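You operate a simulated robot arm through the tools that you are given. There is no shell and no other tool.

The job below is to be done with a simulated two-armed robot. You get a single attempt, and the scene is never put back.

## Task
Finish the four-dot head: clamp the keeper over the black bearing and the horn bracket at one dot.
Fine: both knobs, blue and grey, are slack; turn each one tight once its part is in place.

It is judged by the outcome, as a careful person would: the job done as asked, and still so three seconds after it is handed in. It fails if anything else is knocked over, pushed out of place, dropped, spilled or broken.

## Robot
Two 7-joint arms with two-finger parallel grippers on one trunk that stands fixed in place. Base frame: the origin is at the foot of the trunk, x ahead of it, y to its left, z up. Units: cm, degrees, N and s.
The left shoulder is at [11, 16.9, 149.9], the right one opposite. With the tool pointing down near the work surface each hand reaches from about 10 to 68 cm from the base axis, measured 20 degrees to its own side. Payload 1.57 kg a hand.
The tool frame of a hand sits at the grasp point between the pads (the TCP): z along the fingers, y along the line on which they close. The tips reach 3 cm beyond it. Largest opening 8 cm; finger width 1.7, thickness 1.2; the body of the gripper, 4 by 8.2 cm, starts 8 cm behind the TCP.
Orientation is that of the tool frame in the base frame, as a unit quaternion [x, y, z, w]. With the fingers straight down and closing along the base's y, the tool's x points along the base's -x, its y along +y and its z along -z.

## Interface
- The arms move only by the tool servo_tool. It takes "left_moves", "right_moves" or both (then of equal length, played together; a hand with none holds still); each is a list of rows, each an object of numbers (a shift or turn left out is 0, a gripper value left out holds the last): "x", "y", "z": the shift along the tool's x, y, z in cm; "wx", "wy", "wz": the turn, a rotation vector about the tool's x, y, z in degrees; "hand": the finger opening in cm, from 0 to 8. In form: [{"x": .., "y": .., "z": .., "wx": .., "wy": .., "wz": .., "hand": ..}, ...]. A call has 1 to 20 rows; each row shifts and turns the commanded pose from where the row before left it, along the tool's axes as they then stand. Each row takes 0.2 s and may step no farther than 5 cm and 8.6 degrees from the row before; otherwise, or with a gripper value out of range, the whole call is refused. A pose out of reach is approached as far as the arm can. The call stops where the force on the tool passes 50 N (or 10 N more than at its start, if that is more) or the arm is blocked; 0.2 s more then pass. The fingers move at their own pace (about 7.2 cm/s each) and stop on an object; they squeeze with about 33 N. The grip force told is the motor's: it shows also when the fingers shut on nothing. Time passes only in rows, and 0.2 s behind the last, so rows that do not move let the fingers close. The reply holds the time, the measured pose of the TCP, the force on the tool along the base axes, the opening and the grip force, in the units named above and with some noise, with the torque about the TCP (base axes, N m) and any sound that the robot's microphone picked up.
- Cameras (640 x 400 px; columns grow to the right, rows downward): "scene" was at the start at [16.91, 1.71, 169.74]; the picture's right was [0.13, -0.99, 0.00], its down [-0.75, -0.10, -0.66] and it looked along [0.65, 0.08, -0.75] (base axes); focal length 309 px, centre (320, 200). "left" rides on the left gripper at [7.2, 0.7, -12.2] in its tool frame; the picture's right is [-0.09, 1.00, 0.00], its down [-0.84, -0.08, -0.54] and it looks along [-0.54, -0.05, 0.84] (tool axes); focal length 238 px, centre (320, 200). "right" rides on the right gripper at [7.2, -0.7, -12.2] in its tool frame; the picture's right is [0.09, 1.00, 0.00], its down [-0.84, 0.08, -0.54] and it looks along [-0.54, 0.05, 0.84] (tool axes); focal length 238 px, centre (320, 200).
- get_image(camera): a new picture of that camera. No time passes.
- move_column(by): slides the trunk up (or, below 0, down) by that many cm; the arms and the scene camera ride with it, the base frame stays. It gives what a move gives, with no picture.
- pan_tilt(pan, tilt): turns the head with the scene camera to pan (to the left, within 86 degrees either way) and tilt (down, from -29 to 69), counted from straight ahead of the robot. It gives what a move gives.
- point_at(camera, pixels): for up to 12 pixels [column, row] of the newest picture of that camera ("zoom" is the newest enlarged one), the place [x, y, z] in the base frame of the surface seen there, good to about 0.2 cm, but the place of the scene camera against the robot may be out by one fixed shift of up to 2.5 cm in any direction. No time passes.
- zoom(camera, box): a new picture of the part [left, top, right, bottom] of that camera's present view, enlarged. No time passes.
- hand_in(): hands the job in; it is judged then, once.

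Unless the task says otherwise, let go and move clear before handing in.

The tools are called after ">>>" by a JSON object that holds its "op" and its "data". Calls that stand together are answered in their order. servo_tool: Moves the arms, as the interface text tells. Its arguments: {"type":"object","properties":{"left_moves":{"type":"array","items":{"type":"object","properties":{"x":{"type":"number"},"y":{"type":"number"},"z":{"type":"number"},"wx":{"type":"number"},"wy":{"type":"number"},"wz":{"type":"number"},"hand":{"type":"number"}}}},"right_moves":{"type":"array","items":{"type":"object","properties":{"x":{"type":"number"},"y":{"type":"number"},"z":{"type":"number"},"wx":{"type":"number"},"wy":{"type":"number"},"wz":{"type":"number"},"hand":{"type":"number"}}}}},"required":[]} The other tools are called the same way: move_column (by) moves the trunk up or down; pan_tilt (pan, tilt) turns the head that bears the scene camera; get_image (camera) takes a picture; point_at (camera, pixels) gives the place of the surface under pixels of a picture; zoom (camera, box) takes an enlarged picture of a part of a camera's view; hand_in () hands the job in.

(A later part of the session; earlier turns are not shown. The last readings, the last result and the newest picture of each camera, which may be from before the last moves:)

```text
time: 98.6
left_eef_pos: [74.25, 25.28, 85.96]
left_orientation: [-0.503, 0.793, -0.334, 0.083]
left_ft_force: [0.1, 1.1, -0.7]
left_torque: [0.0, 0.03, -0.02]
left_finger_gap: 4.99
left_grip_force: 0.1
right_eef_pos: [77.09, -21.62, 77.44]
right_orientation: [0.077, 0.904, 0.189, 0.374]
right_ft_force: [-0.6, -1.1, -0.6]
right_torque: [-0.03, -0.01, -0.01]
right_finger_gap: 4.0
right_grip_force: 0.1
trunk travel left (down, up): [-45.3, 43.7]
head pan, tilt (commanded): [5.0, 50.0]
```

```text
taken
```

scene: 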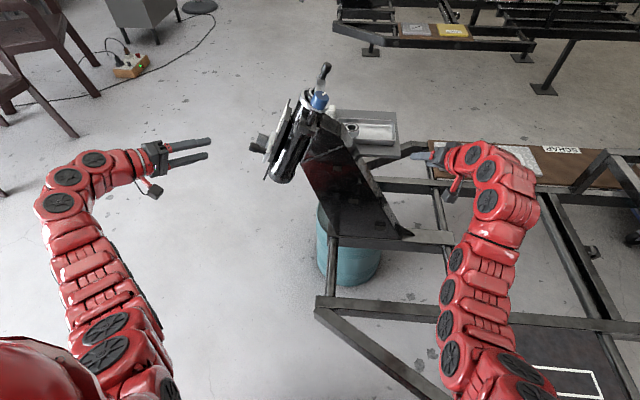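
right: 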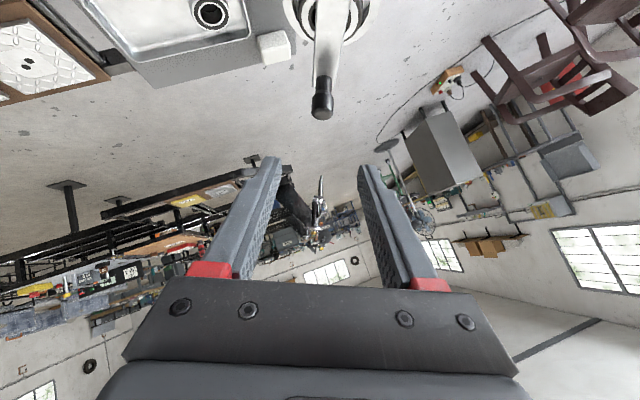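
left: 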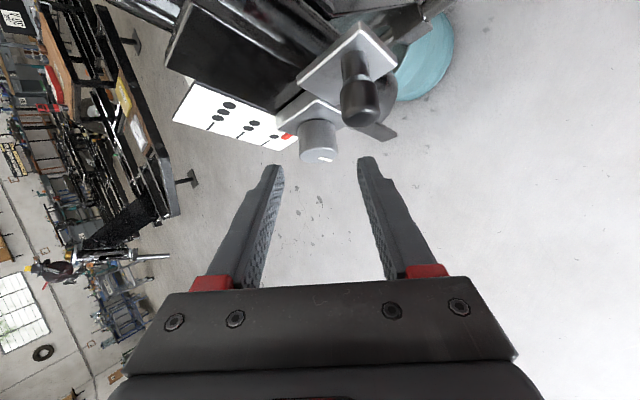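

All rows were reachable, and this view shows the red pointer at (288, 135) beside the one-dot mark. I'll read the pointer from here, then swing a further 24° for a longer stroke.

>>> {"op": "zoom", "data": {"camera": "left", "box": [230, 90, 350, 170]}}

>>> {"op": "point_at", "data": {"camera": "zoom", "pixels": [[310, 240], [300, 248], [320, 240], [290, 250], [210, 297], [200, 308], [240, 248], [225, 275], [150, 285], [110, 245], [195, 310], [460, 330]]}}

```text
5.00 times, centred on (290, 130) of left
```

zoom: 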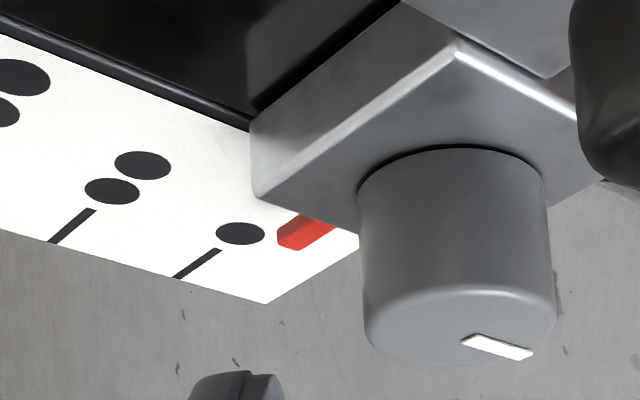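

```text
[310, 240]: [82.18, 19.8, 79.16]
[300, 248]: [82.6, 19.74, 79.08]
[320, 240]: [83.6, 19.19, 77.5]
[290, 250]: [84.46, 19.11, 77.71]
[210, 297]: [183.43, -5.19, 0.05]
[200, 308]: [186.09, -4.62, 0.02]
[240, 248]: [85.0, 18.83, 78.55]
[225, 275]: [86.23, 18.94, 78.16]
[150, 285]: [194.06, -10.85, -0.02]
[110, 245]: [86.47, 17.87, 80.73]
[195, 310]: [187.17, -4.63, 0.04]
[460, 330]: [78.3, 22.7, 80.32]
```

I'll sample the pointer's middle and the one-dot line's middle in this zoom.

>>> {"op": "point_at", "data": {"camera": "zoom", "pixels": [[305, 232], [312, 228], [298, 238], [290, 238], [318, 230], [200, 262], [190, 270], [210, 255], [240, 234], [72, 227], [112, 191], [302, 243]]}}

```text
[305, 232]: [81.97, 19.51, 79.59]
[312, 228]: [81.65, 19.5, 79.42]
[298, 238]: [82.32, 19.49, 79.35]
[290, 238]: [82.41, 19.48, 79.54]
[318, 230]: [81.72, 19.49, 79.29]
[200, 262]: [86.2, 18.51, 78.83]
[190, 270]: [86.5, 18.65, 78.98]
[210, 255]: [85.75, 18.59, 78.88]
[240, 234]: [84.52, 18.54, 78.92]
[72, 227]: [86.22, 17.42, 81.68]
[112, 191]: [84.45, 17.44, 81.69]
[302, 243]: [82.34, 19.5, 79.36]
```

In this view the pointer's middle comes out at N≈65.05 and the one-dot line at N≈64.92, so it is 1–2 mm high. I'll correct that while holding the knob. Now a further 24° swing.

>>> {"op": "servo_tool", "data": {"left_moves": [{"wx": -5.66, "wz": -5.66, "y": -0.797, "x": -0.0394, "z": 0.0394}, {"wx": -5.66, "wz": -5.66, "y": -0.797, "x": -0.0394, "z": 0.0394}, {"wx": -5.66, "wz": -5.66, "y": -0.797, "x": -0.0394, "z": 0.0394}, {}]}}

>>> {"op": "get_image", "data": {"camera": "left"}}

```text
time: 99.6
left_eef_pos: [74.23, 25.8, 85.43]
left_orientation: [-0.621, 0.75, -0.222, -0.041]
left_ft_force: [-0.3, -0.5, 1.8]
left_torque: [-0.01, -0.02, 0.0]
left_finger_gap: 5.02
left_grip_force: 0.0
left hand out of reach, approached as far as the arm can: row 3
right_eef_pos: [77.32, -21.56, 77.38]
right_orientation: [0.077, 0.904, 0.191, 0.374]
right_ft_force: [1.3, -0.5, 0.2]
right_torque: [0.01, -0.03, 0.02]
right_finger_gap: 3.97
right_grip_force: 0.2
trunk travel left (down, up): [-45.3, 43.7]
head pan, tilt (commanded): [5.0, 50.0]
```

```text
taken
```

left: 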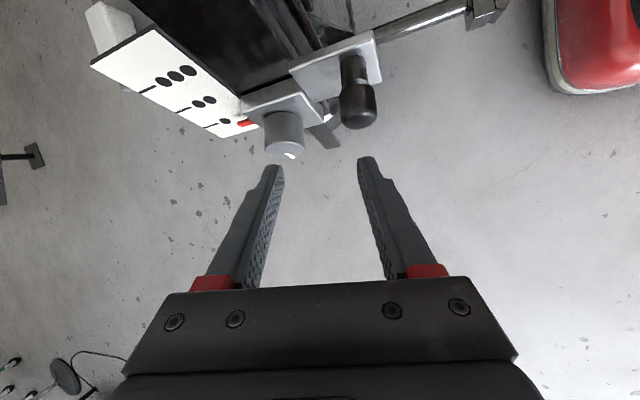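

The last row was just out of reach, so about 50–60° up is the limit. I'll return to 48° up, re-centre on the knob's axis and check.

>>> {"op": "servo_tool", "data": {"left_moves": [{"wx": 5.66, "wz": 5.66}, {"wx": 5.66, "wz": 5.66}, {"wx": 5.66, "wz": 5.66}, {"x": 0.456, "y": -0.495, "z": -0.13}, {}]}}

>>> {"op": "get_image", "data": {"camera": "left"}}

```text
time: 100.8
left_eef_pos: [74.26, 25.45, 85.87]
left_orientation: [-0.503, 0.793, -0.334, 0.084]
left_ft_force: [0.1, -0.6, 0.1]
left_torque: [0.01, 0.02, -0.02]
left_finger_gap: 4.99
left_grip_force: 0.0
right_eef_pos: [77.26, -21.65, 77.43]
right_orientation: [0.078, 0.904, 0.19, 0.374]
right_ft_force: [0.3, -0.2, -0.2]
right_torque: [-0.01, -0.02, 0.03]
right_finger_gap: 4.02
right_grip_force: 0.2
trunk travel left (down, up): [-45.3, 43.7]
head pan, tilt (commanded): [5.0, 50.0]
```

```text
taken
```

left: 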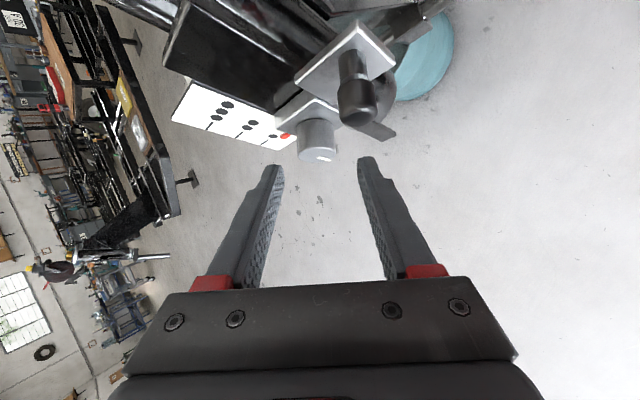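

The hand is centred to within about 1 mm. I'll shift that out, advance 6 cm and see where the fingers sit before closing.

>>> {"op": "servo_tool", "data": {"left_moves": [{"y": -0.1}, {"z": 2}, {"z": 2}, {"z": 1.9}, {}]}}

>>> {"op": "get_image", "data": {"camera": "left"}}

>>> {"op": "zoom", "data": {"camera": "left", "box": [220, 90, 420, 220]}}

```text
time: 102.0
left_eef_pos: [77.05, 22.77, 81.35]
left_orientation: [-0.503, 0.792, -0.334, 0.084]
left_ft_force: [-0.6, -0.5, -0.6]
left_torque: [0.02, 0.05, -0.02]
left_finger_gap: 5.0
left_grip_force: 0.1
right_eef_pos: [77.25, -21.62, 77.48]
right_orientation: [0.078, 0.904, 0.189, 0.374]
right_ft_force: [-0.4, 0.0, -1.0]
right_torque: [0.02, 0.01, 0.0]
right_finger_gap: 4.01
right_grip_force: 0.0
trunk travel left (down, up): [-45.3, 43.7]
head pan, tilt (commanded): [5.0, 50.0]
```

```text
taken
```

left: 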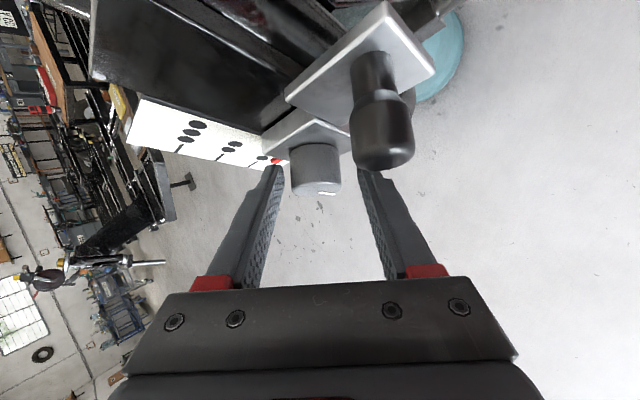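

```text
3.08 times, centred on (320, 155) of left
```

zoom: 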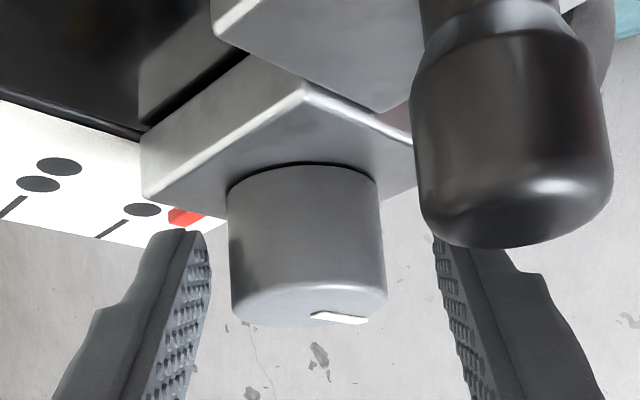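

The knob's centre (zoom column 307) is about 2 mm left of the finger midline (323). I'll shift y by -0.2 to centre it, then close gently.

>>> {"op": "servo_tool", "data": {"left_moves": [{"y": -0.2}, {"hand": 3.6}, {"hand": 0}, {}, {}]}}

>>> {"op": "zoom", "data": {"camera": "left", "box": [220, 90, 420, 220]}}

```text
time: 103.2
left_eef_pos: [77.28, 22.63, 81.59]
left_orientation: [-0.501, 0.793, -0.334, 0.084]
left_ft_force: [10.0, -0.7, 7.6]
left_torque: [-0.75, -0.51, 0.67]
left_finger_gap: 3.32
left_grip_force: 40.9
right_eef_pos: [77.24, -21.74, 77.43]
right_orientation: [0.077, 0.904, 0.19, 0.375]
right_ft_force: [0.5, -0.1, 0.6]
right_torque: [0.02, -0.02, -0.01]
right_finger_gap: 3.98
right_grip_force: 0.2
trunk travel left (down, up): [-45.3, 43.7]
head pan, tilt (commanded): [5.0, 50.0]
```

```text
3.08 times, centred on (320, 155) of left
```

zoom: 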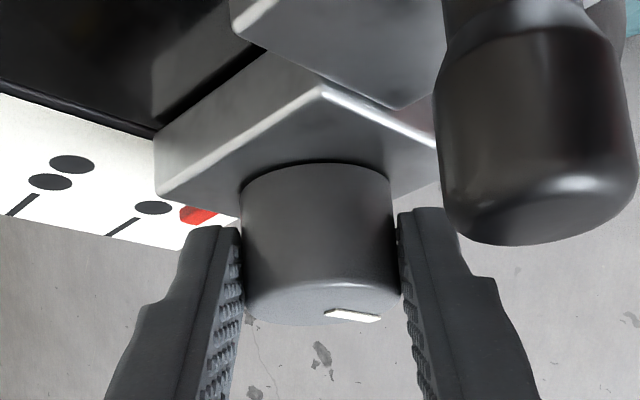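

The knob is gripped at 3.32 cm, with about 12 N of side load. I'll measure whether the pointer moved.

>>> {"op": "point_at", "data": {"camera": "zoom", "pixels": [[197, 214], [190, 213], [205, 216], [192, 220], [204, 211], [153, 208], [123, 226], [130, 222], [115, 231], [50, 181], [72, 164], [22, 205]]}}

>>> {"op": "zoom", "data": {"camera": "left", "box": [220, 130, 310, 180]}}

```text
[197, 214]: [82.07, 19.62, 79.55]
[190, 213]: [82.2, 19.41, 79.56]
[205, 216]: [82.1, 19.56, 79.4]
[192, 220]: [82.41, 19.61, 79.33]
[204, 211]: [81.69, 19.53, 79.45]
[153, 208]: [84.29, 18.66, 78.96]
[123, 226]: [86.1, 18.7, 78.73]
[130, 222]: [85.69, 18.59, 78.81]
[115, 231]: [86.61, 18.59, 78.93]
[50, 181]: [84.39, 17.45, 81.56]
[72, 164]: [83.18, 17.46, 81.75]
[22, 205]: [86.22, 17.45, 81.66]
```

```text
7.11 times, centred on (265, 155) of left
```

zoom: 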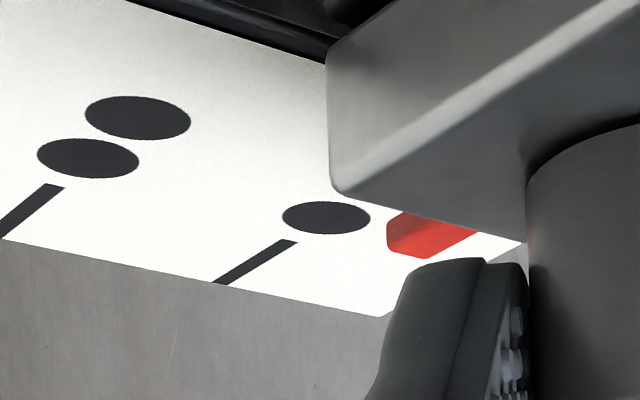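

The pointer has not moved noticeably; it is about 1–2 mm above the line. I'll nudge 1.5 mm down the tube while holding the knob, easing the side load, and measure again.

>>> {"op": "servo_tool", "data": {"left_moves": [{"x": -0.126, "y": 0.026, "z": 0.126}, {}, {}]}}

>>> {"op": "zoom", "data": {"camera": "left", "box": [220, 130, 310, 180]}}

>>> {"op": "point_at", "data": {"camera": "zoom", "pixels": [[420, 236], [410, 232], [430, 245], [440, 235], [400, 238], [425, 225], [325, 217], [255, 262], [270, 253], [240, 270], [88, 158], [138, 117]]}}

```text
time: 104.0
left_eef_pos: [77.36, 22.71, 81.53]
left_orientation: [-0.501, 0.793, -0.335, 0.085]
left_ft_force: [6.0, -1.6, 15.5]
left_torque: [-1.1, -0.46, 0.35]
left_finger_gap: 3.32
left_grip_force: 41.4
right_eef_pos: [77.2, -21.61, 77.55]
right_orientation: [0.078, 0.904, 0.189, 0.375]
right_ft_force: [-0.6, -0.4, 0.7]
right_torque: [0.03, 0.01, 0.0]
right_finger_gap: 4.0
right_grip_force: 0.1
trunk travel left (down, up): [-45.3, 43.7]
head pan, tilt (commanded): [5.0, 50.0]
```

```text
7.11 times, centred on (265, 155) of left
```

zoom: 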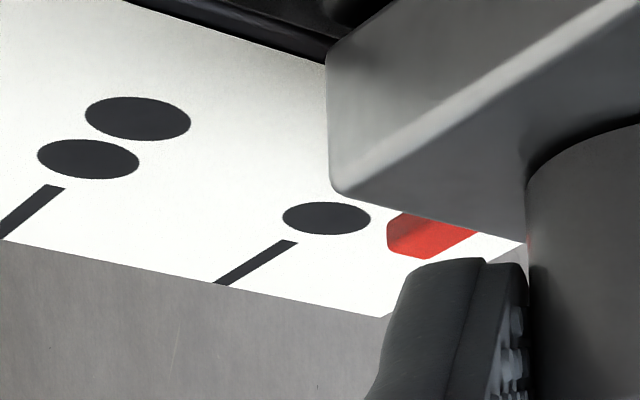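

```text
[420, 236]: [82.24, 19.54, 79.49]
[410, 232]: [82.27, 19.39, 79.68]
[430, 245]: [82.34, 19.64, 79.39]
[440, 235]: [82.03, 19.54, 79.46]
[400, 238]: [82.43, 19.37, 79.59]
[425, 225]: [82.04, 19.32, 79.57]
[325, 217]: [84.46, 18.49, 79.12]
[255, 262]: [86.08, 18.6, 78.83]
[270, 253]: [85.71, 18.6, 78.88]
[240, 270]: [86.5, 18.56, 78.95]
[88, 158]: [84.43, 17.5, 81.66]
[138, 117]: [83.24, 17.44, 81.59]
```

The picture is unchanged, yet the upward reaction rose to 15 N, so the bracket is resisting the push. I'll try one more 1.5 mm nudge to see whether this is friction or a stop.

>>> {"op": "servo_tool", "data": {"left_moves": [{"x": -0.079, "y": 0.1, "z": 0.079}, {}, {}]}}

>>> {"op": "zoom", "data": {"camera": "left", "box": [220, 130, 310, 180]}}

```text
time: 104.8
left_eef_pos: [77.28, 22.73, 81.55]
left_orientation: [-0.501, 0.793, -0.335, 0.087]
left_ft_force: [14.9, -1.6, 27.1]
left_torque: [-1.54, -0.6, 0.21]
left_finger_gap: 3.37
left_grip_force: 42.0
right_eef_pos: [77.17, -21.62, 77.58]
right_orientation: [0.078, 0.904, 0.189, 0.375]
right_ft_force: [0.2, -0.3, -0.3]
right_torque: [-0.03, -0.03, -0.01]
right_finger_gap: 4.0
right_grip_force: 0.1
trunk travel left (down, up): [-45.3, 43.7]
head pan, tilt (commanded): [5.0, 50.0]
```

```text
7.11 times, centred on (265, 155) of left
```

zoom: 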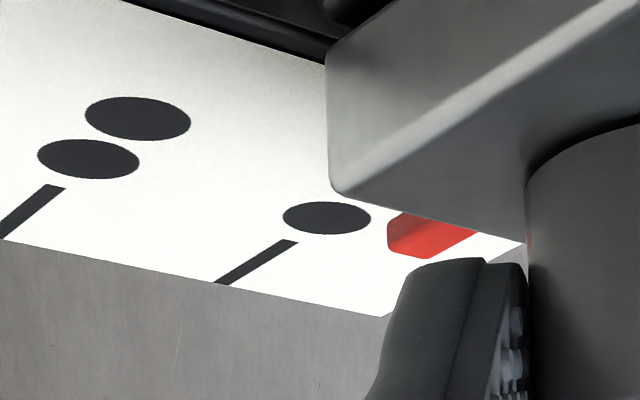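

The load rose to 27 N without any movement, so either there is a stop here or the grip has locked it. I'll unload and move slightly the other way to tell which.

>>> {"op": "servo_tool", "data": {"left_moves": [{"x": 0.158, "y": -0.2, "z": -0.158}, {}]}}

>>> {"op": "servo_tool", "data": {"left_moves": [{"x": 0.105, "y": -0.134, "z": -0.105}, {}]}}

>>> {"op": "zoom", "data": {"camera": "left", "box": [220, 130, 310, 180]}}

```text
time: 105.4
left_eef_pos: [77.21, 22.63, 81.49]
left_orientation: [-0.503, 0.793, -0.333, 0.084]
left_ft_force: [12.9, -1.7, 16.1]
left_torque: [-0.38, -0.8, 1.03]
left_finger_gap: 3.38
left_grip_force: 40.7
right_eef_pos: [77.19, -21.62, 77.36]
right_orientation: [0.078, 0.904, 0.19, 0.375]
right_ft_force: [0.0, -0.5, -0.2]
right_torque: [-0.04, -0.02, 0.03]
right_finger_gap: 4.0
right_grip_force: 0.1
trunk travel left (down, up): [-45.3, 43.7]
head pan, tilt (commanded): [5.0, 50.0]
```

```text
time: 106.0
left_eef_pos: [77.43, 22.62, 81.6]
left_orientation: [-0.504, 0.793, -0.333, 0.082]
left_ft_force: [6.8, 0.4, 1.3]
left_torque: [0.27, -0.7, 1.25]
left_finger_gap: 3.36
left_grip_force: 41.1
right_eef_pos: [77.33, -21.63, 77.32]
right_orientation: [0.078, 0.905, 0.189, 0.374]
right_ft_force: [0.0, 0.2, 0.0]
right_torque: [0.01, -0.02, -0.01]
right_finger_gap: 4.02
right_grip_force: 0.1
trunk travel left (down, up): [-45.3, 43.7]
head pan, tilt (commanded): [5.0, 50.0]
```

```text
7.11 times, centred on (265, 155) of left
```

zoom: 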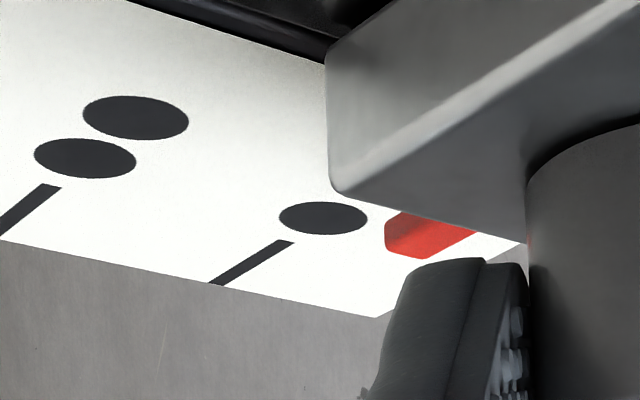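

The reaction is back to about 1 N with the pointer unmoved, which fits a lower stop. I'll test by lifting 3 mm to see whether it moves freely upward.

>>> {"op": "servo_tool", "data": {"left_moves": [{"x": 0.158, "y": -0.2, "z": -0.158}, {}, {}]}}

>>> {"op": "zoom", "data": {"camera": "left", "box": [220, 130, 310, 180]}}

```text
time: 106.8
left_eef_pos: [77.13, 22.5, 82.01]
left_orientation: [-0.503, 0.793, -0.334, 0.082]
left_ft_force: [-0.2, 1.6, -3.9]
left_torque: [-0.45, -0.25, 0.67]
left_finger_gap: 3.38
left_grip_force: 41.8
right_eef_pos: [77.22, -21.69, 77.4]
right_orientation: [0.078, 0.905, 0.189, 0.373]
right_ft_force: [-0.4, 0.3, -0.3]
right_torque: [0.0, 0.0, 0.01]
right_finger_gap: 4.01
right_grip_force: 0.1
trunk travel left (down, up): [-45.3, 43.7]
head pan, tilt (commanded): [5.0, 50.0]
```

```text
7.11 times, centred on (265, 155) of left
```

zoom: 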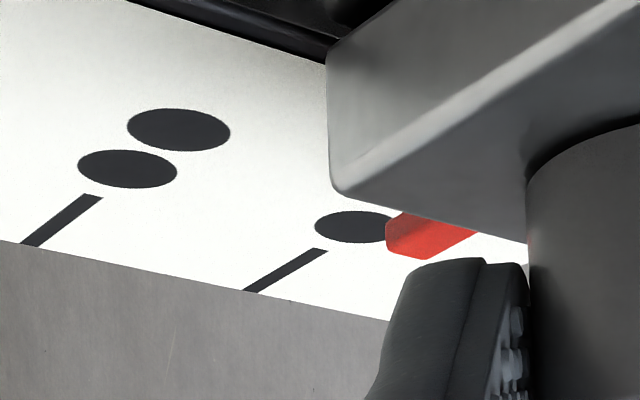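

Lifting moved it freely by 4 mm at about 4 N, so the earlier place was the lower stop of the slide, right at the one-dot mark. I'll bring it back to the stop with a light preload and check the picture.

>>> {"op": "servo_tool", "data": {"left_moves": [{"x": -0.13, "y": 0.17, "z": 0.13}, {"x": -0.14, "y": 0.17, "z": 0.14}, {}, {}]}}

>>> {"op": "zoom", "data": {"camera": "left", "box": [220, 130, 310, 180]}}

```text
time: 107.8
left_eef_pos: [77.18, 22.65, 81.57]
left_orientation: [-0.503, 0.792, -0.334, 0.083]
left_ft_force: [2.1, 1.4, 1.5]
left_torque: [-0.81, -0.18, 0.39]
left_finger_gap: 3.36
left_grip_force: 41.4
right_eef_pos: [77.27, -21.72, 77.5]
right_orientation: [0.078, 0.905, 0.188, 0.374]
right_ft_force: [-0.1, -0.1, -0.1]
right_torque: [0.01, 0.0, -0.03]
right_finger_gap: 4.01
right_grip_force: 0.1
trunk travel left (down, up): [-45.3, 43.7]
head pan, tilt (commanded): [5.0, 50.0]
```

```text
7.11 times, centred on (265, 155) of left
```

zoom: 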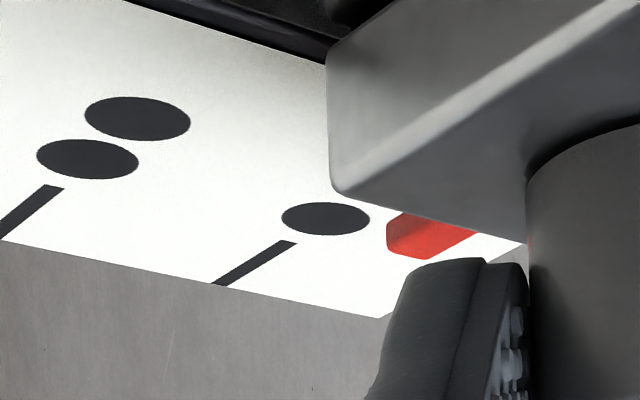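

The pointer is back at the stop beside the one-dot mark, with almost no load. I'll turn the grey knob clockwise seen from its face, starting with 16°.

>>> {"op": "servo_tool", "data": {"left_moves": [{"wx": 5.66, "wz": 5.66, "y": 0.222, "x": -0.011, "z": 0.011}, {"wx": 5.66, "wz": 5.66, "y": 0.222, "x": -0.011, "z": 0.011}, {}]}}

>>> {"op": "zoom", "data": {"camera": "left", "box": [180, 90, 420, 230]}}

```text
time: 108.6
left_eef_pos: [76.97, 22.8, 81.28]
left_orientation: [-0.412, 0.802, -0.4, 0.165]
left_ft_force: [-4.8, 1.2, -1.0]
left_torque: [-0.64, -0.08, 0.5]
left_finger_gap: 3.35
left_grip_force: 41.3
right_eef_pos: [77.24, -21.63, 77.44]
right_orientation: [0.077, 0.904, 0.19, 0.375]
right_ft_force: [0.4, -0.7, 0.7]
right_torque: [-0.03, 0.01, -0.01]
right_finger_gap: 4.01
right_grip_force: 0.0
trunk travel left (down, up): [-45.3, 43.7]
head pan, tilt (commanded): [5.0, 50.0]
```

```text
2.67 times, centred on (300, 160) of left
```

zoom: 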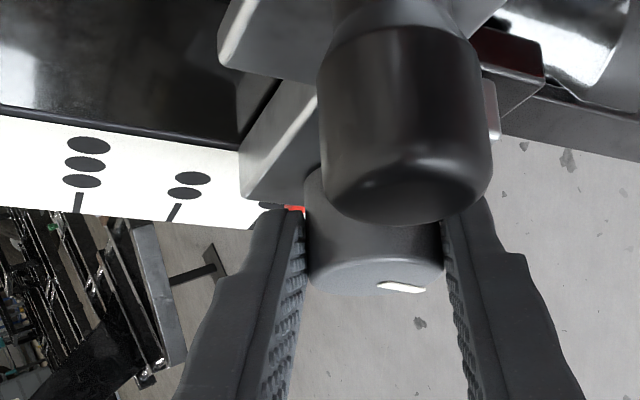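

The knob turns with the gripper and the bracket stays put, with force about 5 N. I'll continue 48° more.

>>> {"op": "servo_tool", "data": {"left_moves": [{"wx": 5.66, "wz": 5.66, "y": 0.222, "x": -0.011, "z": 0.011}, {"wx": 5.66, "wz": 5.66, "y": 0.222, "x": -0.011, "z": 0.011}, {"wx": 5.66, "wz": 5.66, "y": 0.222, "x": -0.011, "z": 0.011}, {"wx": 5.66, "wz": 5.66, "y": 0.222, "x": -0.011, "z": 0.011}, {}]}}

>>> {"op": "servo_tool", "data": {"left_moves": [{"wx": 5.66, "wz": 5.66, "y": 0.222, "x": -0.011, "z": 0.011}, {"wx": 5.66, "wz": 5.66, "y": 0.222, "x": -0.011, "z": 0.011}, {}]}}

>>> {"op": "get_image", "data": {"camera": "left"}}

```text
time: 109.8
left_eef_pos: [76.71, 23.17, 80.5]
left_orientation: [-0.206, 0.773, -0.51, 0.316]
left_ft_force: [-8.7, 1.7, -3.8]
left_torque: [-1.27, 0.32, -0.57]
left_finger_gap: 3.35
left_grip_force: 41.1
right_eef_pos: [77.18, -21.58, 77.51]
right_orientation: [0.077, 0.905, 0.189, 0.375]
right_ft_force: [0.1, -0.1, -0.1]
right_torque: [-0.01, 0.01, 0.01]
right_finger_gap: 3.97
right_grip_force: 0.1
trunk travel left (down, up): [-45.3, 43.7]
head pan, tilt (commanded): [5.0, 50.0]
```

```text
time: 110.6
left_eef_pos: [76.85, 23.41, 80.14]
left_orientation: [-0.097, 0.736, -0.549, 0.384]
left_ft_force: [-5.2, 0.1, -6.1]
left_torque: [-0.38, 0.48, -1.04]
left_finger_gap: 3.34
left_grip_force: 41.2
right_eef_pos: [77.37, -21.67, 77.36]
right_orientation: [0.078, 0.905, 0.189, 0.374]
right_ft_force: [-0.5, 0.2, 1.2]
right_torque: [0.01, 0.02, 0.05]
right_finger_gap: 4.01
right_grip_force: 0.1
trunk travel left (down, up): [-45.3, 43.7]
head pan, tilt (commanded): [5.0, 50.0]
```

```text
taken
```

left: 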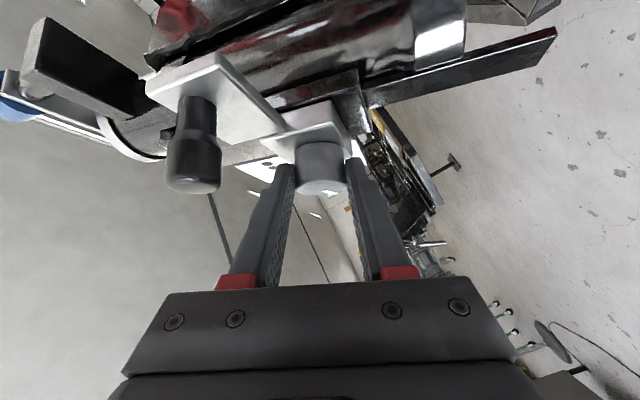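

The knob has turned 64° and the hand is well clear of the peg at (190, 165). I'll continue 40° more, watching torque.

>>> {"op": "servo_tool", "data": {"left_moves": [{"wx": 5.66, "wz": 5.66, "y": 0.222, "x": -0.011, "z": 0.011}, {"wx": 5.66, "wz": 5.66, "y": 0.222, "x": -0.011, "z": 0.011}, {"wx": 5.66, "wz": 5.66, "y": 0.222, "x": -0.011, "z": 0.011}, {}]}}

>>> {"op": "get_image", "data": {"camera": "left"}}

```text
time: 111.3
left_eef_pos: [76.77, 23.53, 79.62]
left_orientation: [0.021, 0.68, -0.575, 0.456]
left_ft_force: [32.2, 7.0, -19.5]
left_torque: [-0.35, 0.24, 1.22]
left_finger_gap: 3.37
left_grip_force: 41.7
left hand out of reach, approached as far as the arm can: row 2, 3
right_eef_pos: [77.5, -21.84, 77.06]
right_orientation: [0.078, 0.905, 0.188, 0.372]
right_ft_force: [0.7, 0.0, -0.4]
right_torque: [0.03, 0.0, 0.02]
right_finger_gap: 4.0
right_grip_force: 0.1
trunk travel left (down, up): [-45.3, 43.7]
head pan, tilt (commanded): [5.0, 50.0]
stopped in row 3 (left hand): the force on the tool passed its limit at 57 N (the readings are from after the stop); the commanded pose is now the measured one
```

```text
taken
```

left: 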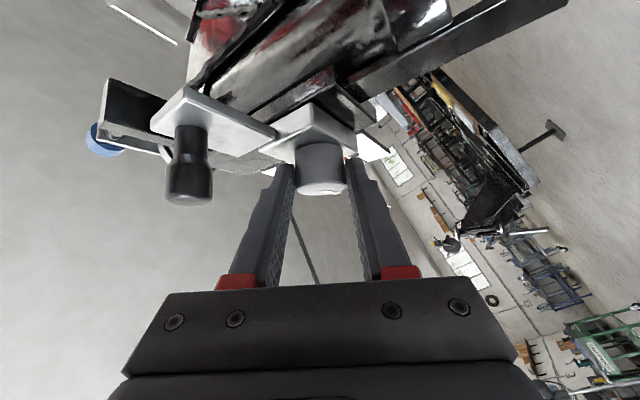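

The arm ran out of reach after about 81° of turning and the force built up, so I'll release the knob at once and back off.

>>> {"op": "servo_tool", "data": {"left_moves": [{"hand": 5}, {}]}}

>>> {"op": "servo_tool", "data": {"left_moves": [{"z": -2}, {"z": -2}, {"z": -2}, {}]}}

>>> {"op": "get_image", "data": {"camera": "left"}}

```text
time: 111.9
left_eef_pos: [76.41, 23.26, 80.35]
left_orientation: [0.026, 0.677, -0.577, 0.456]
left_ft_force: [1.4, 0.2, -2.4]
left_torque: [0.05, 0.05, 0.03]
left_finger_gap: 5.25
left_grip_force: 1.3
right_eef_pos: [77.34, -21.69, 77.35]
right_orientation: [0.079, 0.905, 0.189, 0.374]
right_ft_force: [-0.5, -0.5, -0.9]
right_torque: [-0.01, -0.02, 0.05]
right_finger_gap: 3.98
right_grip_force: 0.1
trunk travel left (down, up): [-45.3, 43.7]
head pan, tilt (commanded): [5.0, 50.0]
```

```text
time: 112.9
left_eef_pos: [72.91, 28.23, 79.82]
left_orientation: [0.026, 0.677, -0.577, 0.456]
left_ft_force: [0.3, 0.2, 0.1]
left_torque: [-0.01, 0.03, -0.01]
left_finger_gap: 5.01
left_grip_force: 0.1
right_eef_pos: [77.27, -21.7, 77.38]
right_orientation: [0.078, 0.905, 0.19, 0.374]
right_ft_force: [0.4, 0.0, -0.5]
right_torque: [-0.01, -0.03, 0.04]
right_finger_gap: 3.97
right_grip_force: 0.1
trunk travel left (down, up): [-45.3, 43.7]
head pan, tilt (commanded): [5.0, 50.0]
```

```text
taken
```

left: 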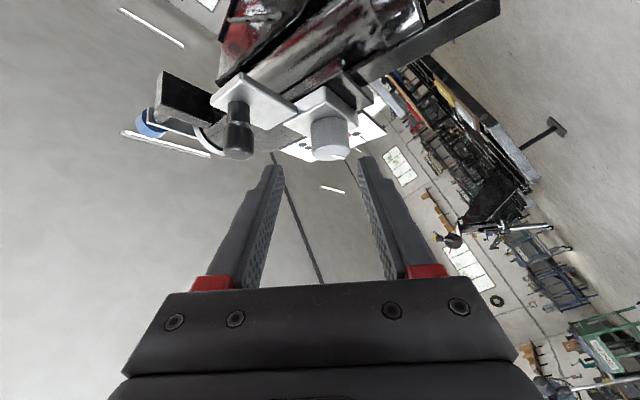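

The knob is released and the hand is back. I'll check the pointer and the knob mark near (330, 140).

>>> {"op": "zoom", "data": {"camera": "left", "box": [270, 80, 400, 170]}}

>>> {"op": "point_at", "data": {"camera": "zoom", "pixels": [[300, 375], [265, 345], [345, 345], [410, 250], [415, 240], [405, 260], [470, 250], [500, 290], [160, 310], [340, 370]]}}

```text
4.44 times, centred on (335, 125) of left
```

zoom: 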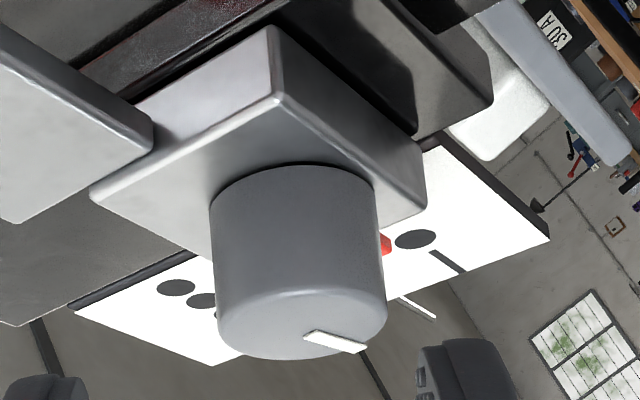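

```text
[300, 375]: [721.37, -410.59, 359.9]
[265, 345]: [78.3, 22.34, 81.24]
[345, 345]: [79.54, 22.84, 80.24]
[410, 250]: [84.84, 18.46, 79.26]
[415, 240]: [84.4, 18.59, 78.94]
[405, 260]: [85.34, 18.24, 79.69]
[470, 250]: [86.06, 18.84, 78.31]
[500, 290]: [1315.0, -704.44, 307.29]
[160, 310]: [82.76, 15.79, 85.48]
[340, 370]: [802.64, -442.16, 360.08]
```

This view, from below the bracket, shows the red pointer at zoom (385, 243) beside the one dot at (415, 240). I'll measure it for any shift.

>>> {"op": "zoom", "data": {"camera": "left", "box": [335, 110, 395, 155]}}

>>> {"op": "point_at", "data": {"camera": "left", "pixels": [[347, 134], [347, 136], [346, 135], [355, 134], [362, 140], [330, 148]]}}

```text
8.89 times, centred on (365, 132) of left
```

zoom: 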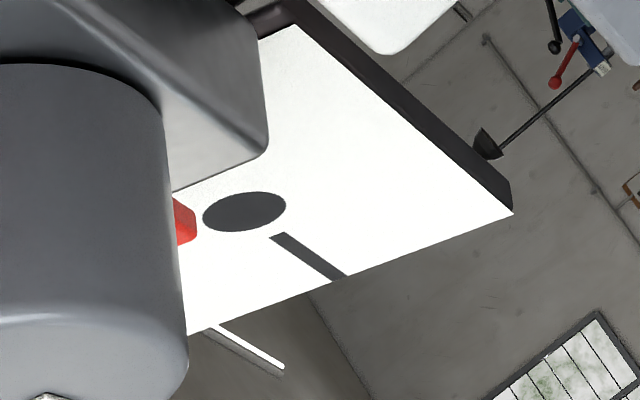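

```text
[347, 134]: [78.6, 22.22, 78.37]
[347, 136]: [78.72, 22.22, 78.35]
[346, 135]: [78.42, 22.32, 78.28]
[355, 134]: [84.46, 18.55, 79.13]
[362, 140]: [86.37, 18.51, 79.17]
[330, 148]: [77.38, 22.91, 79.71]
```

>>> {"op": "point_at", "data": {"camera": "zoom", "pixels": [[182, 222], [188, 228], [180, 212], [186, 236], [243, 212], [310, 258], [290, 245], [330, 270]]}}

```text
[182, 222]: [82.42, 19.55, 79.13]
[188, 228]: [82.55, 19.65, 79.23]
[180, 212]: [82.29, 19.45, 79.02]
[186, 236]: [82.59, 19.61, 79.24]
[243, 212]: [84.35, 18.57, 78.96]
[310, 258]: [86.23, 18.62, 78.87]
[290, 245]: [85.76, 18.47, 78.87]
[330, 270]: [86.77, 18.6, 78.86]
```

From below, the pointer's lower side reads N 64.74; from above, its upper side read N 65.2. So its centre is about 64.96, with the line at 64.9, and it is still aligned. The knob has turned about 80°, so I'll swing the hand back up for a second stroke.

>>> {"op": "servo_tool", "data": {"left_moves": [{"y": 0.84}, {"wx": -5.73, "wz": -5.73, "y": -0.83, "x": -0.0416, "z": 0.0416}, {"wx": -5.73, "wz": -5.73, "y": -0.83, "x": -0.0416, "z": 0.0416}, {"wx": -5.73, "wz": -5.73, "y": -0.83, "x": -0.0416, "z": 0.0416}, {"wx": -5.73, "wz": -5.73, "y": -0.83, "x": -0.0416, "z": 0.0416}, {"wx": -5.73, "wz": -5.73, "y": -0.83, "x": -0.0416, "z": 0.0416}, {"wx": -5.73, "wz": -5.73, "y": -0.83, "x": -0.0416, "z": 0.0416}, {"wx": -5.73, "wz": -5.73, "y": -0.83, "x": -0.0416, "z": 0.0416}, {"wx": -5.73, "wz": -5.73, "y": -0.83, "x": -0.0416, "z": 0.0416}, {"wx": -5.73, "wz": -5.73, "y": -0.83, "x": -0.0416, "z": 0.0416}, {"wx": -5.73, "wz": -5.73, "y": -0.83, "x": -0.0416, "z": 0.0416}, {}]}}

>>> {"op": "get_image", "data": {"camera": "left"}}

```text
time: 115.5
left_eef_pos: [73.89, 25.08, 86.38]
left_orientation: [-0.502, 0.791, -0.338, 0.092]
left_ft_force: [-0.9, -0.6, -0.4]
left_torque: [-0.05, 0.0, -0.01]
left_finger_gap: 5.01
left_grip_force: 0.1
left hand out of reach, approached as far as the arm can: row 1
right_eef_pos: [77.21, -21.54, 77.37]
right_orientation: [0.077, 0.905, 0.189, 0.374]
right_ft_force: [0.9, 0.1, -0.4]
right_torque: [0.01, 0.01, -0.02]
right_finger_gap: 3.98
right_grip_force: 0.2
trunk travel left (down, up): [-45.3, 43.7]
head pan, tilt (commanded): [5.0, 50.0]
```

```text
taken
```

left: 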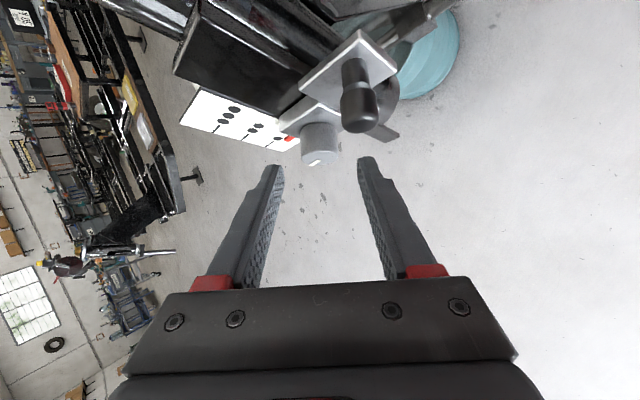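

The hand is back at about 47° up and laterally centred. I'll correct its depth along the knob's radius by 0.8 cm, then look at the pointer and mark before advancing.

>>> {"op": "servo_tool", "data": {"left_moves": [{"x": -0.566, "z": 0.566}, {}]}}

>>> {"op": "zoom", "data": {"camera": "left", "box": [230, 90, 390, 190]}}

```text
time: 116.1
left_eef_pos: [74.4, 25.23, 85.81]
left_orientation: [-0.502, 0.791, -0.338, 0.094]
left_ft_force: [0.6, 0.0, -0.4]
left_torque: [-0.03, 0.0, 0.04]
left_finger_gap: 4.98
left_grip_force: 0.1
right_eef_pos: [77.22, -21.71, 77.39]
right_orientation: [0.077, 0.905, 0.189, 0.374]
right_ft_force: [-0.5, -0.5, 0.1]
right_torque: [0.01, 0.01, 0.04]
right_finger_gap: 3.98
right_grip_force: 0.1
trunk travel left (down, up): [-45.3, 43.7]
head pan, tilt (commanded): [5.0, 50.0]
```

```text
4.00 times, centred on (310, 140) of left
```

zoom: 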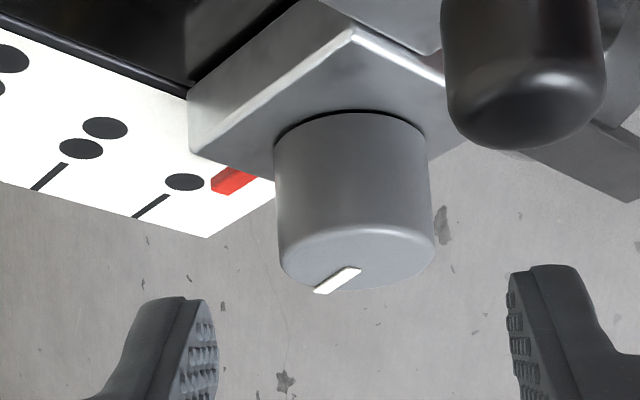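

The mark has moved about 70° from pointing down the tube (zoom (340, 280)), the knob is centred at (356, 200), and the pointer sits by the one dot. I'll advance and grip for the second stroke.

>>> {"op": "servo_tool", "data": {"left_moves": [{"z": 2}, {"z": 2}, {"z": 1.9}, {}]}}

>>> {"op": "zoom", "data": {"camera": "left", "box": [220, 90, 420, 220]}}

```text
time: 117.1
left_eef_pos: [77.22, 22.64, 81.41]
left_orientation: [-0.502, 0.791, -0.337, 0.093]
left_ft_force: [0.3, 0.5, 0.1]
left_torque: [0.02, -0.01, -0.02]
left_finger_gap: 5.0
left_grip_force: 0.1
right_eef_pos: [77.21, -21.67, 77.38]
right_orientation: [0.078, 0.904, 0.189, 0.375]
right_ft_force: [-0.1, 0.7, -0.6]
right_torque: [-0.02, 0.01, -0.01]
right_finger_gap: 4.0
right_grip_force: 0.0
trunk travel left (down, up): [-45.3, 43.7]
head pan, tilt (commanded): [5.0, 50.0]
```

```text
3.08 times, centred on (320, 155) of left
```

zoom: 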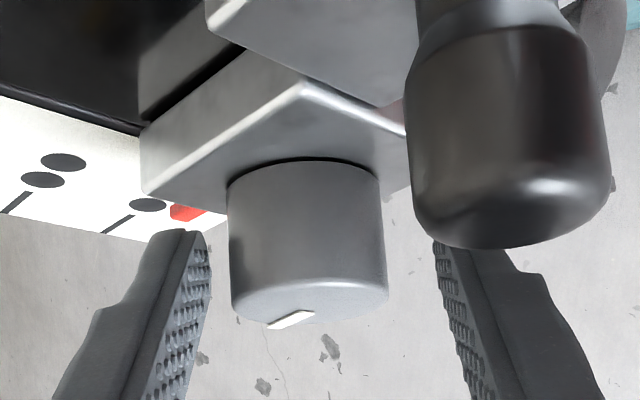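

As before, the knob centre (308) is slightly left of the finger midline (323). I'll shift y -0.22, close, and turn.

>>> {"op": "servo_tool", "data": {"left_moves": [{"y": -0.22}, {"hand": 3.6}, {"hand": 0}, {}, {}]}}

>>> {"op": "servo_tool", "data": {"left_moves": [{"wx": 5.66, "wz": 5.66, "y": 0.222, "x": -0.011, "z": 0.011}, {"wx": 5.66, "wz": 5.66, "y": 0.222, "x": -0.011, "z": 0.011}, {}]}}

>>> {"op": "zoom", "data": {"camera": "left", "box": [180, 90, 420, 230]}}

```text
time: 118.3
left_eef_pos: [77.46, 22.65, 81.5]
left_orientation: [-0.502, 0.791, -0.337, 0.093]
left_ft_force: [-0.9, 0.0, -0.3]
left_torque: [-0.16, -0.08, 0.23]
left_finger_gap: 3.34
left_grip_force: 41.1
right_eef_pos: [77.25, -21.63, 77.46]
right_orientation: [0.078, 0.905, 0.189, 0.374]
right_ft_force: [0.1, 0.4, 0.4]
right_torque: [-0.03, 0.02, 0.02]
right_finger_gap: 3.99
right_grip_force: 0.0
trunk travel left (down, up): [-45.3, 43.7]
head pan, tilt (commanded): [5.0, 50.0]
```

```text
time: 119.1
left_eef_pos: [77.18, 22.75, 81.27]
left_orientation: [-0.409, 0.8, -0.403, 0.176]
left_ft_force: [-4.5, -0.4, -1.6]
left_torque: [-0.69, -0.06, 0.3]
left_finger_gap: 3.33
left_grip_force: 41.4
right_eef_pos: [77.22, -21.66, 77.42]
right_orientation: [0.078, 0.905, 0.19, 0.374]
right_ft_force: [-0.6, 0.4, 0.2]
right_torque: [-0.01, -0.01, 0.01]
right_finger_gap: 3.99
right_grip_force: 0.0
trunk travel left (down, up): [-45.3, 43.7]
head pan, tilt (commanded): [5.0, 50.0]
```

```text
2.67 times, centred on (300, 160) of left
```

zoom: 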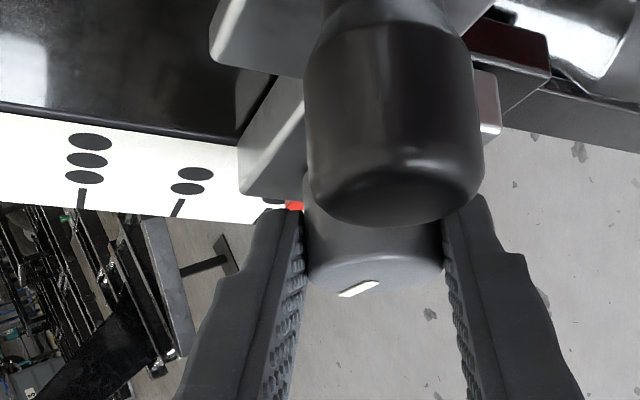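

The mark keeps its place in the grip, so the knob is turning. I'll continue 24° at a time and watch for the stop.

>>> {"op": "servo_tool", "data": {"left_moves": [{"wx": 5.66, "wz": 5.66, "y": 0.222, "x": -0.011, "z": 0.011}, {"wx": 5.66, "wz": 5.66, "y": 0.222, "x": -0.011, "z": 0.011}, {"wx": 5.66, "wz": 5.66, "y": 0.222, "x": -0.011, "z": 0.011}, {}]}}

>>> {"op": "zoom", "data": {"camera": "left", "box": [180, 90, 420, 230]}}

>>> {"op": "servo_tool", "data": {"left_moves": [{"wx": 5.66, "wz": 5.66, "y": 0.222, "x": -0.011, "z": 0.011}, {"wx": 5.66, "wz": 5.66, "y": 0.222, "x": -0.011, "z": 0.011}, {"wx": 5.66, "wz": 5.66, "y": 0.222, "x": -0.011, "z": 0.011}, {}]}}

>>> {"op": "zoom", "data": {"camera": "left", "box": [180, 90, 420, 230]}}

```text
time: 120.1
left_eef_pos: [77.15, 23.12, 80.65]
left_orientation: [-0.257, 0.783, -0.486, 0.291]
left_ft_force: [5.8, -1.3, 2.3]
left_torque: [-0.92, 0.3, 0.65]
left_finger_gap: 3.35
left_grip_force: 41.7
right_eef_pos: [77.31, -21.63, 77.46]
right_orientation: [0.078, 0.905, 0.19, 0.373]
right_ft_force: [-0.3, -0.6, -0.2]
right_torque: [-0.01, 0.0, 0.02]
right_finger_gap: 3.98
right_grip_force: 0.0
trunk travel left (down, up): [-45.3, 43.7]
head pan, tilt (commanded): [5.0, 50.0]
```

```text
2.67 times, centred on (300, 160) of left
```

zoom: 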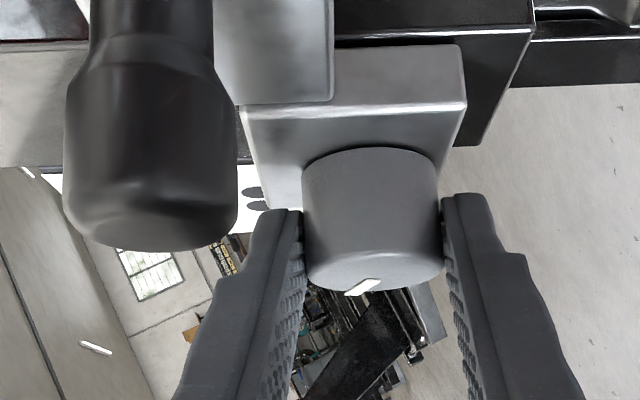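

```text
time: 121.1
left_eef_pos: [77.04, 23.3, 80.08]
left_orientation: [-0.093, 0.732, -0.549, 0.394]
left_ft_force: [4.8, 0.7, 9.3]
left_torque: [-1.01, 0.43, -0.23]
left_finger_gap: 3.35
left_grip_force: 40.9
right_eef_pos: [77.28, -21.7, 77.59]
right_orientation: [0.077, 0.904, 0.189, 0.375]
right_ft_force: [-0.3, -0.3, 0.2]
right_torque: [0.03, 0.01, 0.0]
right_finger_gap: 4.0
right_grip_force: 0.1
trunk travel left (down, up): [-45.3, 43.7]
head pan, tilt (commanded): [5.0, 50.0]
```

```text
2.67 times, centred on (300, 160) of left
```

zoom: 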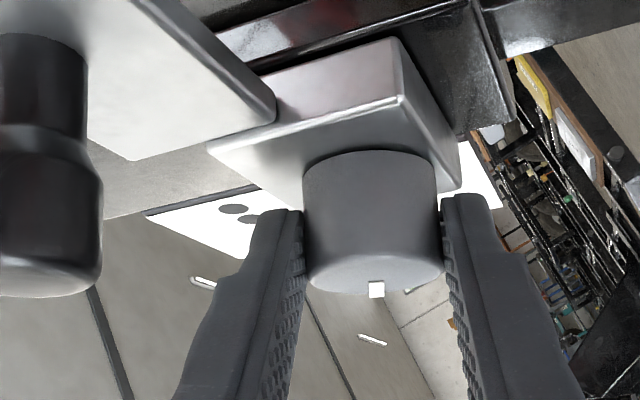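

The mark moved within the grip from lower-left to straight down (zoom (377, 289)), so the knob stopped after about 107° in total and the fingers began to slip, just as the blue one did. I'll release, back off and check the pointer and mark.

>>> {"op": "servo_tool", "data": {"left_moves": [{"hand": 5}, {}, {"z": -2}, {"z": -2}, {"z": -2}, {}]}}

>>> {"op": "get_image", "data": {"camera": "left"}}

>>> {"op": "zoom", "data": {"camera": "left", "box": [250, 80, 400, 180]}}

```text
time: 122.5
left_eef_pos: [73.11, 27.73, 80.51]
left_orientation: [-0.093, 0.732, -0.547, 0.395]
left_ft_force: [-0.7, 0.7, 0.6]
left_torque: [-0.02, -0.02, -0.01]
left_finger_gap: 5.02
left_grip_force: 0.0
right_eef_pos: [77.24, -21.64, 77.39]
right_orientation: [0.077, 0.905, 0.19, 0.374]
right_ft_force: [-0.3, -0.8, 0.0]
right_torque: [0.0, 0.03, 0.0]
right_finger_gap: 3.98
right_grip_force: 0.0
trunk travel left (down, up): [-45.3, 43.7]
head pan, tilt (commanded): [5.0, 50.0]
```

```text
taken
```

left: 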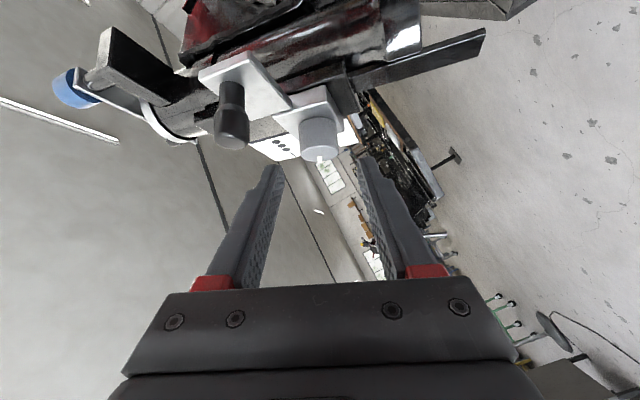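

```text
4.00 times, centred on (325, 130) of left
```

zoom: 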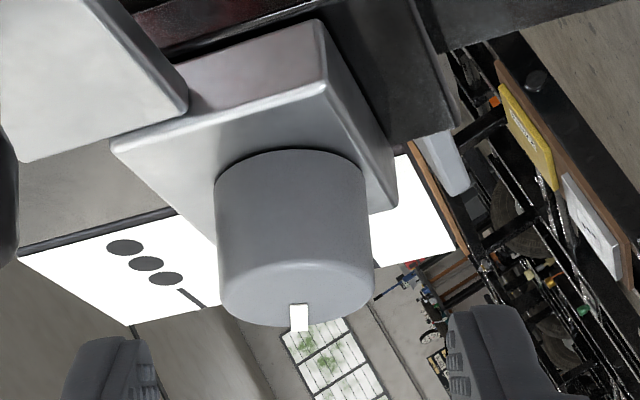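

The mark now points straight out from the tube, about 107° from the start. I'll swing the hand back up to check the pointer from above and make a short confirming stroke.

>>> {"op": "servo_tool", "data": {"left_moves": [{"wx": -5.73, "wz": -5.73, "y": -0.768, "x": -0.0385, "z": 0.0385}, {"wx": -5.73, "wz": -5.73, "y": -0.768, "x": -0.0385, "z": 0.0385}, {"wx": -5.73, "wz": -5.73, "y": -0.768, "x": -0.0385, "z": 0.0385}, {"wx": -5.73, "wz": -5.73, "y": -0.768, "x": -0.0385, "z": 0.0385}, {"wx": -5.73, "wz": -5.73, "y": -0.768, "x": -0.0385, "z": 0.0385}, {"wx": -5.73, "wz": -5.73, "y": -0.768, "x": -0.0385, "z": 0.0385}, {"wx": -5.73, "wz": -5.73, "y": -0.768, "x": -0.0385, "z": 0.0385}, {"wx": -5.73, "wz": -5.73, "y": -0.768, "x": -0.0385, "z": 0.0385}, {}]}}

>>> {"op": "get_image", "data": {"camera": "left"}}

>>> {"op": "zoom", "data": {"camera": "left", "box": [230, 90, 390, 190]}}

```text
time: 124.5
left_eef_pos: [74.55, 25.36, 85.78]
left_orientation: [-0.506, 0.79, -0.334, 0.089]
left_ft_force: [0.3, 0.4, 0.4]
left_torque: [-0.01, 0.06, 0.03]
left_finger_gap: 5.02
left_grip_force: 0.1
right_eef_pos: [77.26, -21.59, 77.41]
right_orientation: [0.078, 0.905, 0.19, 0.373]
right_ft_force: [0.2, -0.2, -0.2]
right_torque: [0.0, -0.04, 0.01]
right_finger_gap: 3.99
right_grip_force: 0.1
trunk travel left (down, up): [-45.3, 43.7]
head pan, tilt (commanded): [5.0, 50.0]
```

```text
taken
```

left: 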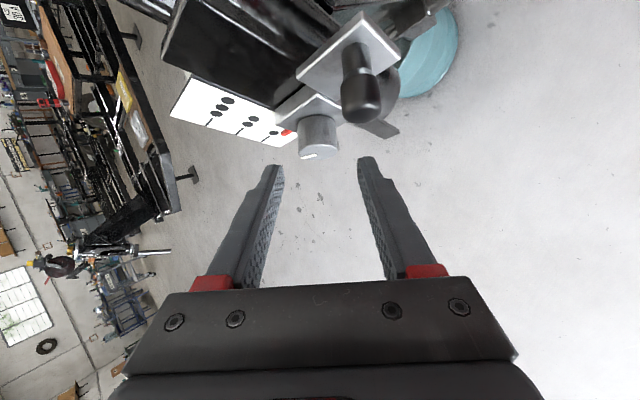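

```text
4.00 times, centred on (310, 140) of left
```

zoom: 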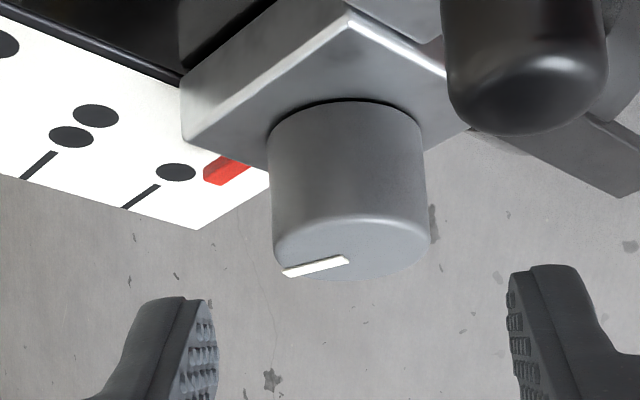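

The pointer's offset to the one dot is unchanged (pointer (225, 170), dot (176, 172)), so the bracket has not shifted. I'll measure the mark, then grip and do one confirming stroke.

>>> {"op": "point_at", "data": {"camera": "zoom", "pixels": [[340, 262], [292, 271], [225, 172], [215, 178], [235, 168], [176, 172], [142, 196], [350, 245]]}}

>>> {"op": "servo_tool", "data": {"left_moves": [{"z": 2}, {"z": 2}, {"z": 1.9}, {"y": -0.2}, {"hand": 3.6}, {"hand": 0}, {}, {}]}}

>>> {"op": "servo_tool", "data": {"left_moves": [{"wx": 5.66, "wz": 5.66, "y": 0.222, "x": -0.011, "z": 0.011}, {"wx": 5.66, "wz": 5.66, "y": 0.222, "x": -0.011, "z": 0.011}, {"wx": 5.66, "wz": 5.66, "y": 0.222, "x": -0.011, "z": 0.011}, {"wx": 5.66, "wz": 5.66, "y": 0.222, "x": -0.011, "z": 0.011}, {}]}}

>>> {"op": "zoom", "data": {"camera": "left", "box": [180, 90, 420, 230]}}

```text
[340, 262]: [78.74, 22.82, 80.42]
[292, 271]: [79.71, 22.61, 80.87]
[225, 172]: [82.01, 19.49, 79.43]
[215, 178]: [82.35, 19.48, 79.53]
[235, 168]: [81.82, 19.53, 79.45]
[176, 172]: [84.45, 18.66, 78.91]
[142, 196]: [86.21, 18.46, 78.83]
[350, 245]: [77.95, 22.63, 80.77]
```

```text
time: 126.3
left_eef_pos: [77.44, 22.77, 81.23]
left_orientation: [-0.505, 0.791, -0.334, 0.09]
left_ft_force: [1.9, -1.0, 0.9]
left_torque: [-0.31, -0.21, 0.48]
left_finger_gap: 3.34
left_grip_force: 41.1
right_eef_pos: [77.22, -21.59, 77.43]
right_orientation: [0.077, 0.904, 0.19, 0.374]
right_ft_force: [-0.2, 0.9, -0.5]
right_torque: [-0.01, 0.01, 0.03]
right_finger_gap: 4.02
right_grip_force: 0.0
trunk travel left (down, up): [-45.3, 43.7]
head pan, tilt (commanded): [5.0, 50.0]
```

```text
time: 127.5
left_eef_pos: [76.97, 22.99, 80.93]
left_orientation: [-0.313, 0.793, -0.459, 0.251]
left_ft_force: [6.2, -2.7, 11.9]
left_torque: [-1.1, -0.23, 0.44]
left_finger_gap: 3.33
left_grip_force: 41.3
right_eef_pos: [77.09, -21.66, 77.41]
right_orientation: [0.078, 0.904, 0.19, 0.375]
right_ft_force: [0.5, 0.2, -0.6]
right_torque: [0.05, -0.03, -0.02]
right_finger_gap: 4.0
right_grip_force: 0.1
trunk travel left (down, up): [-45.3, 43.7]
head pan, tilt (commanded): [5.0, 50.0]
```

```text
2.67 times, centred on (300, 160) of left
```

zoom: 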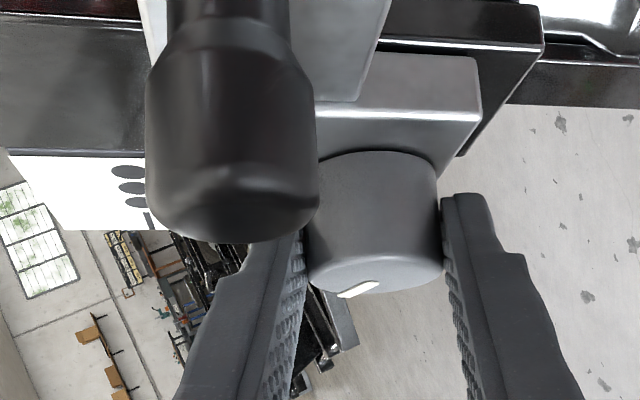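

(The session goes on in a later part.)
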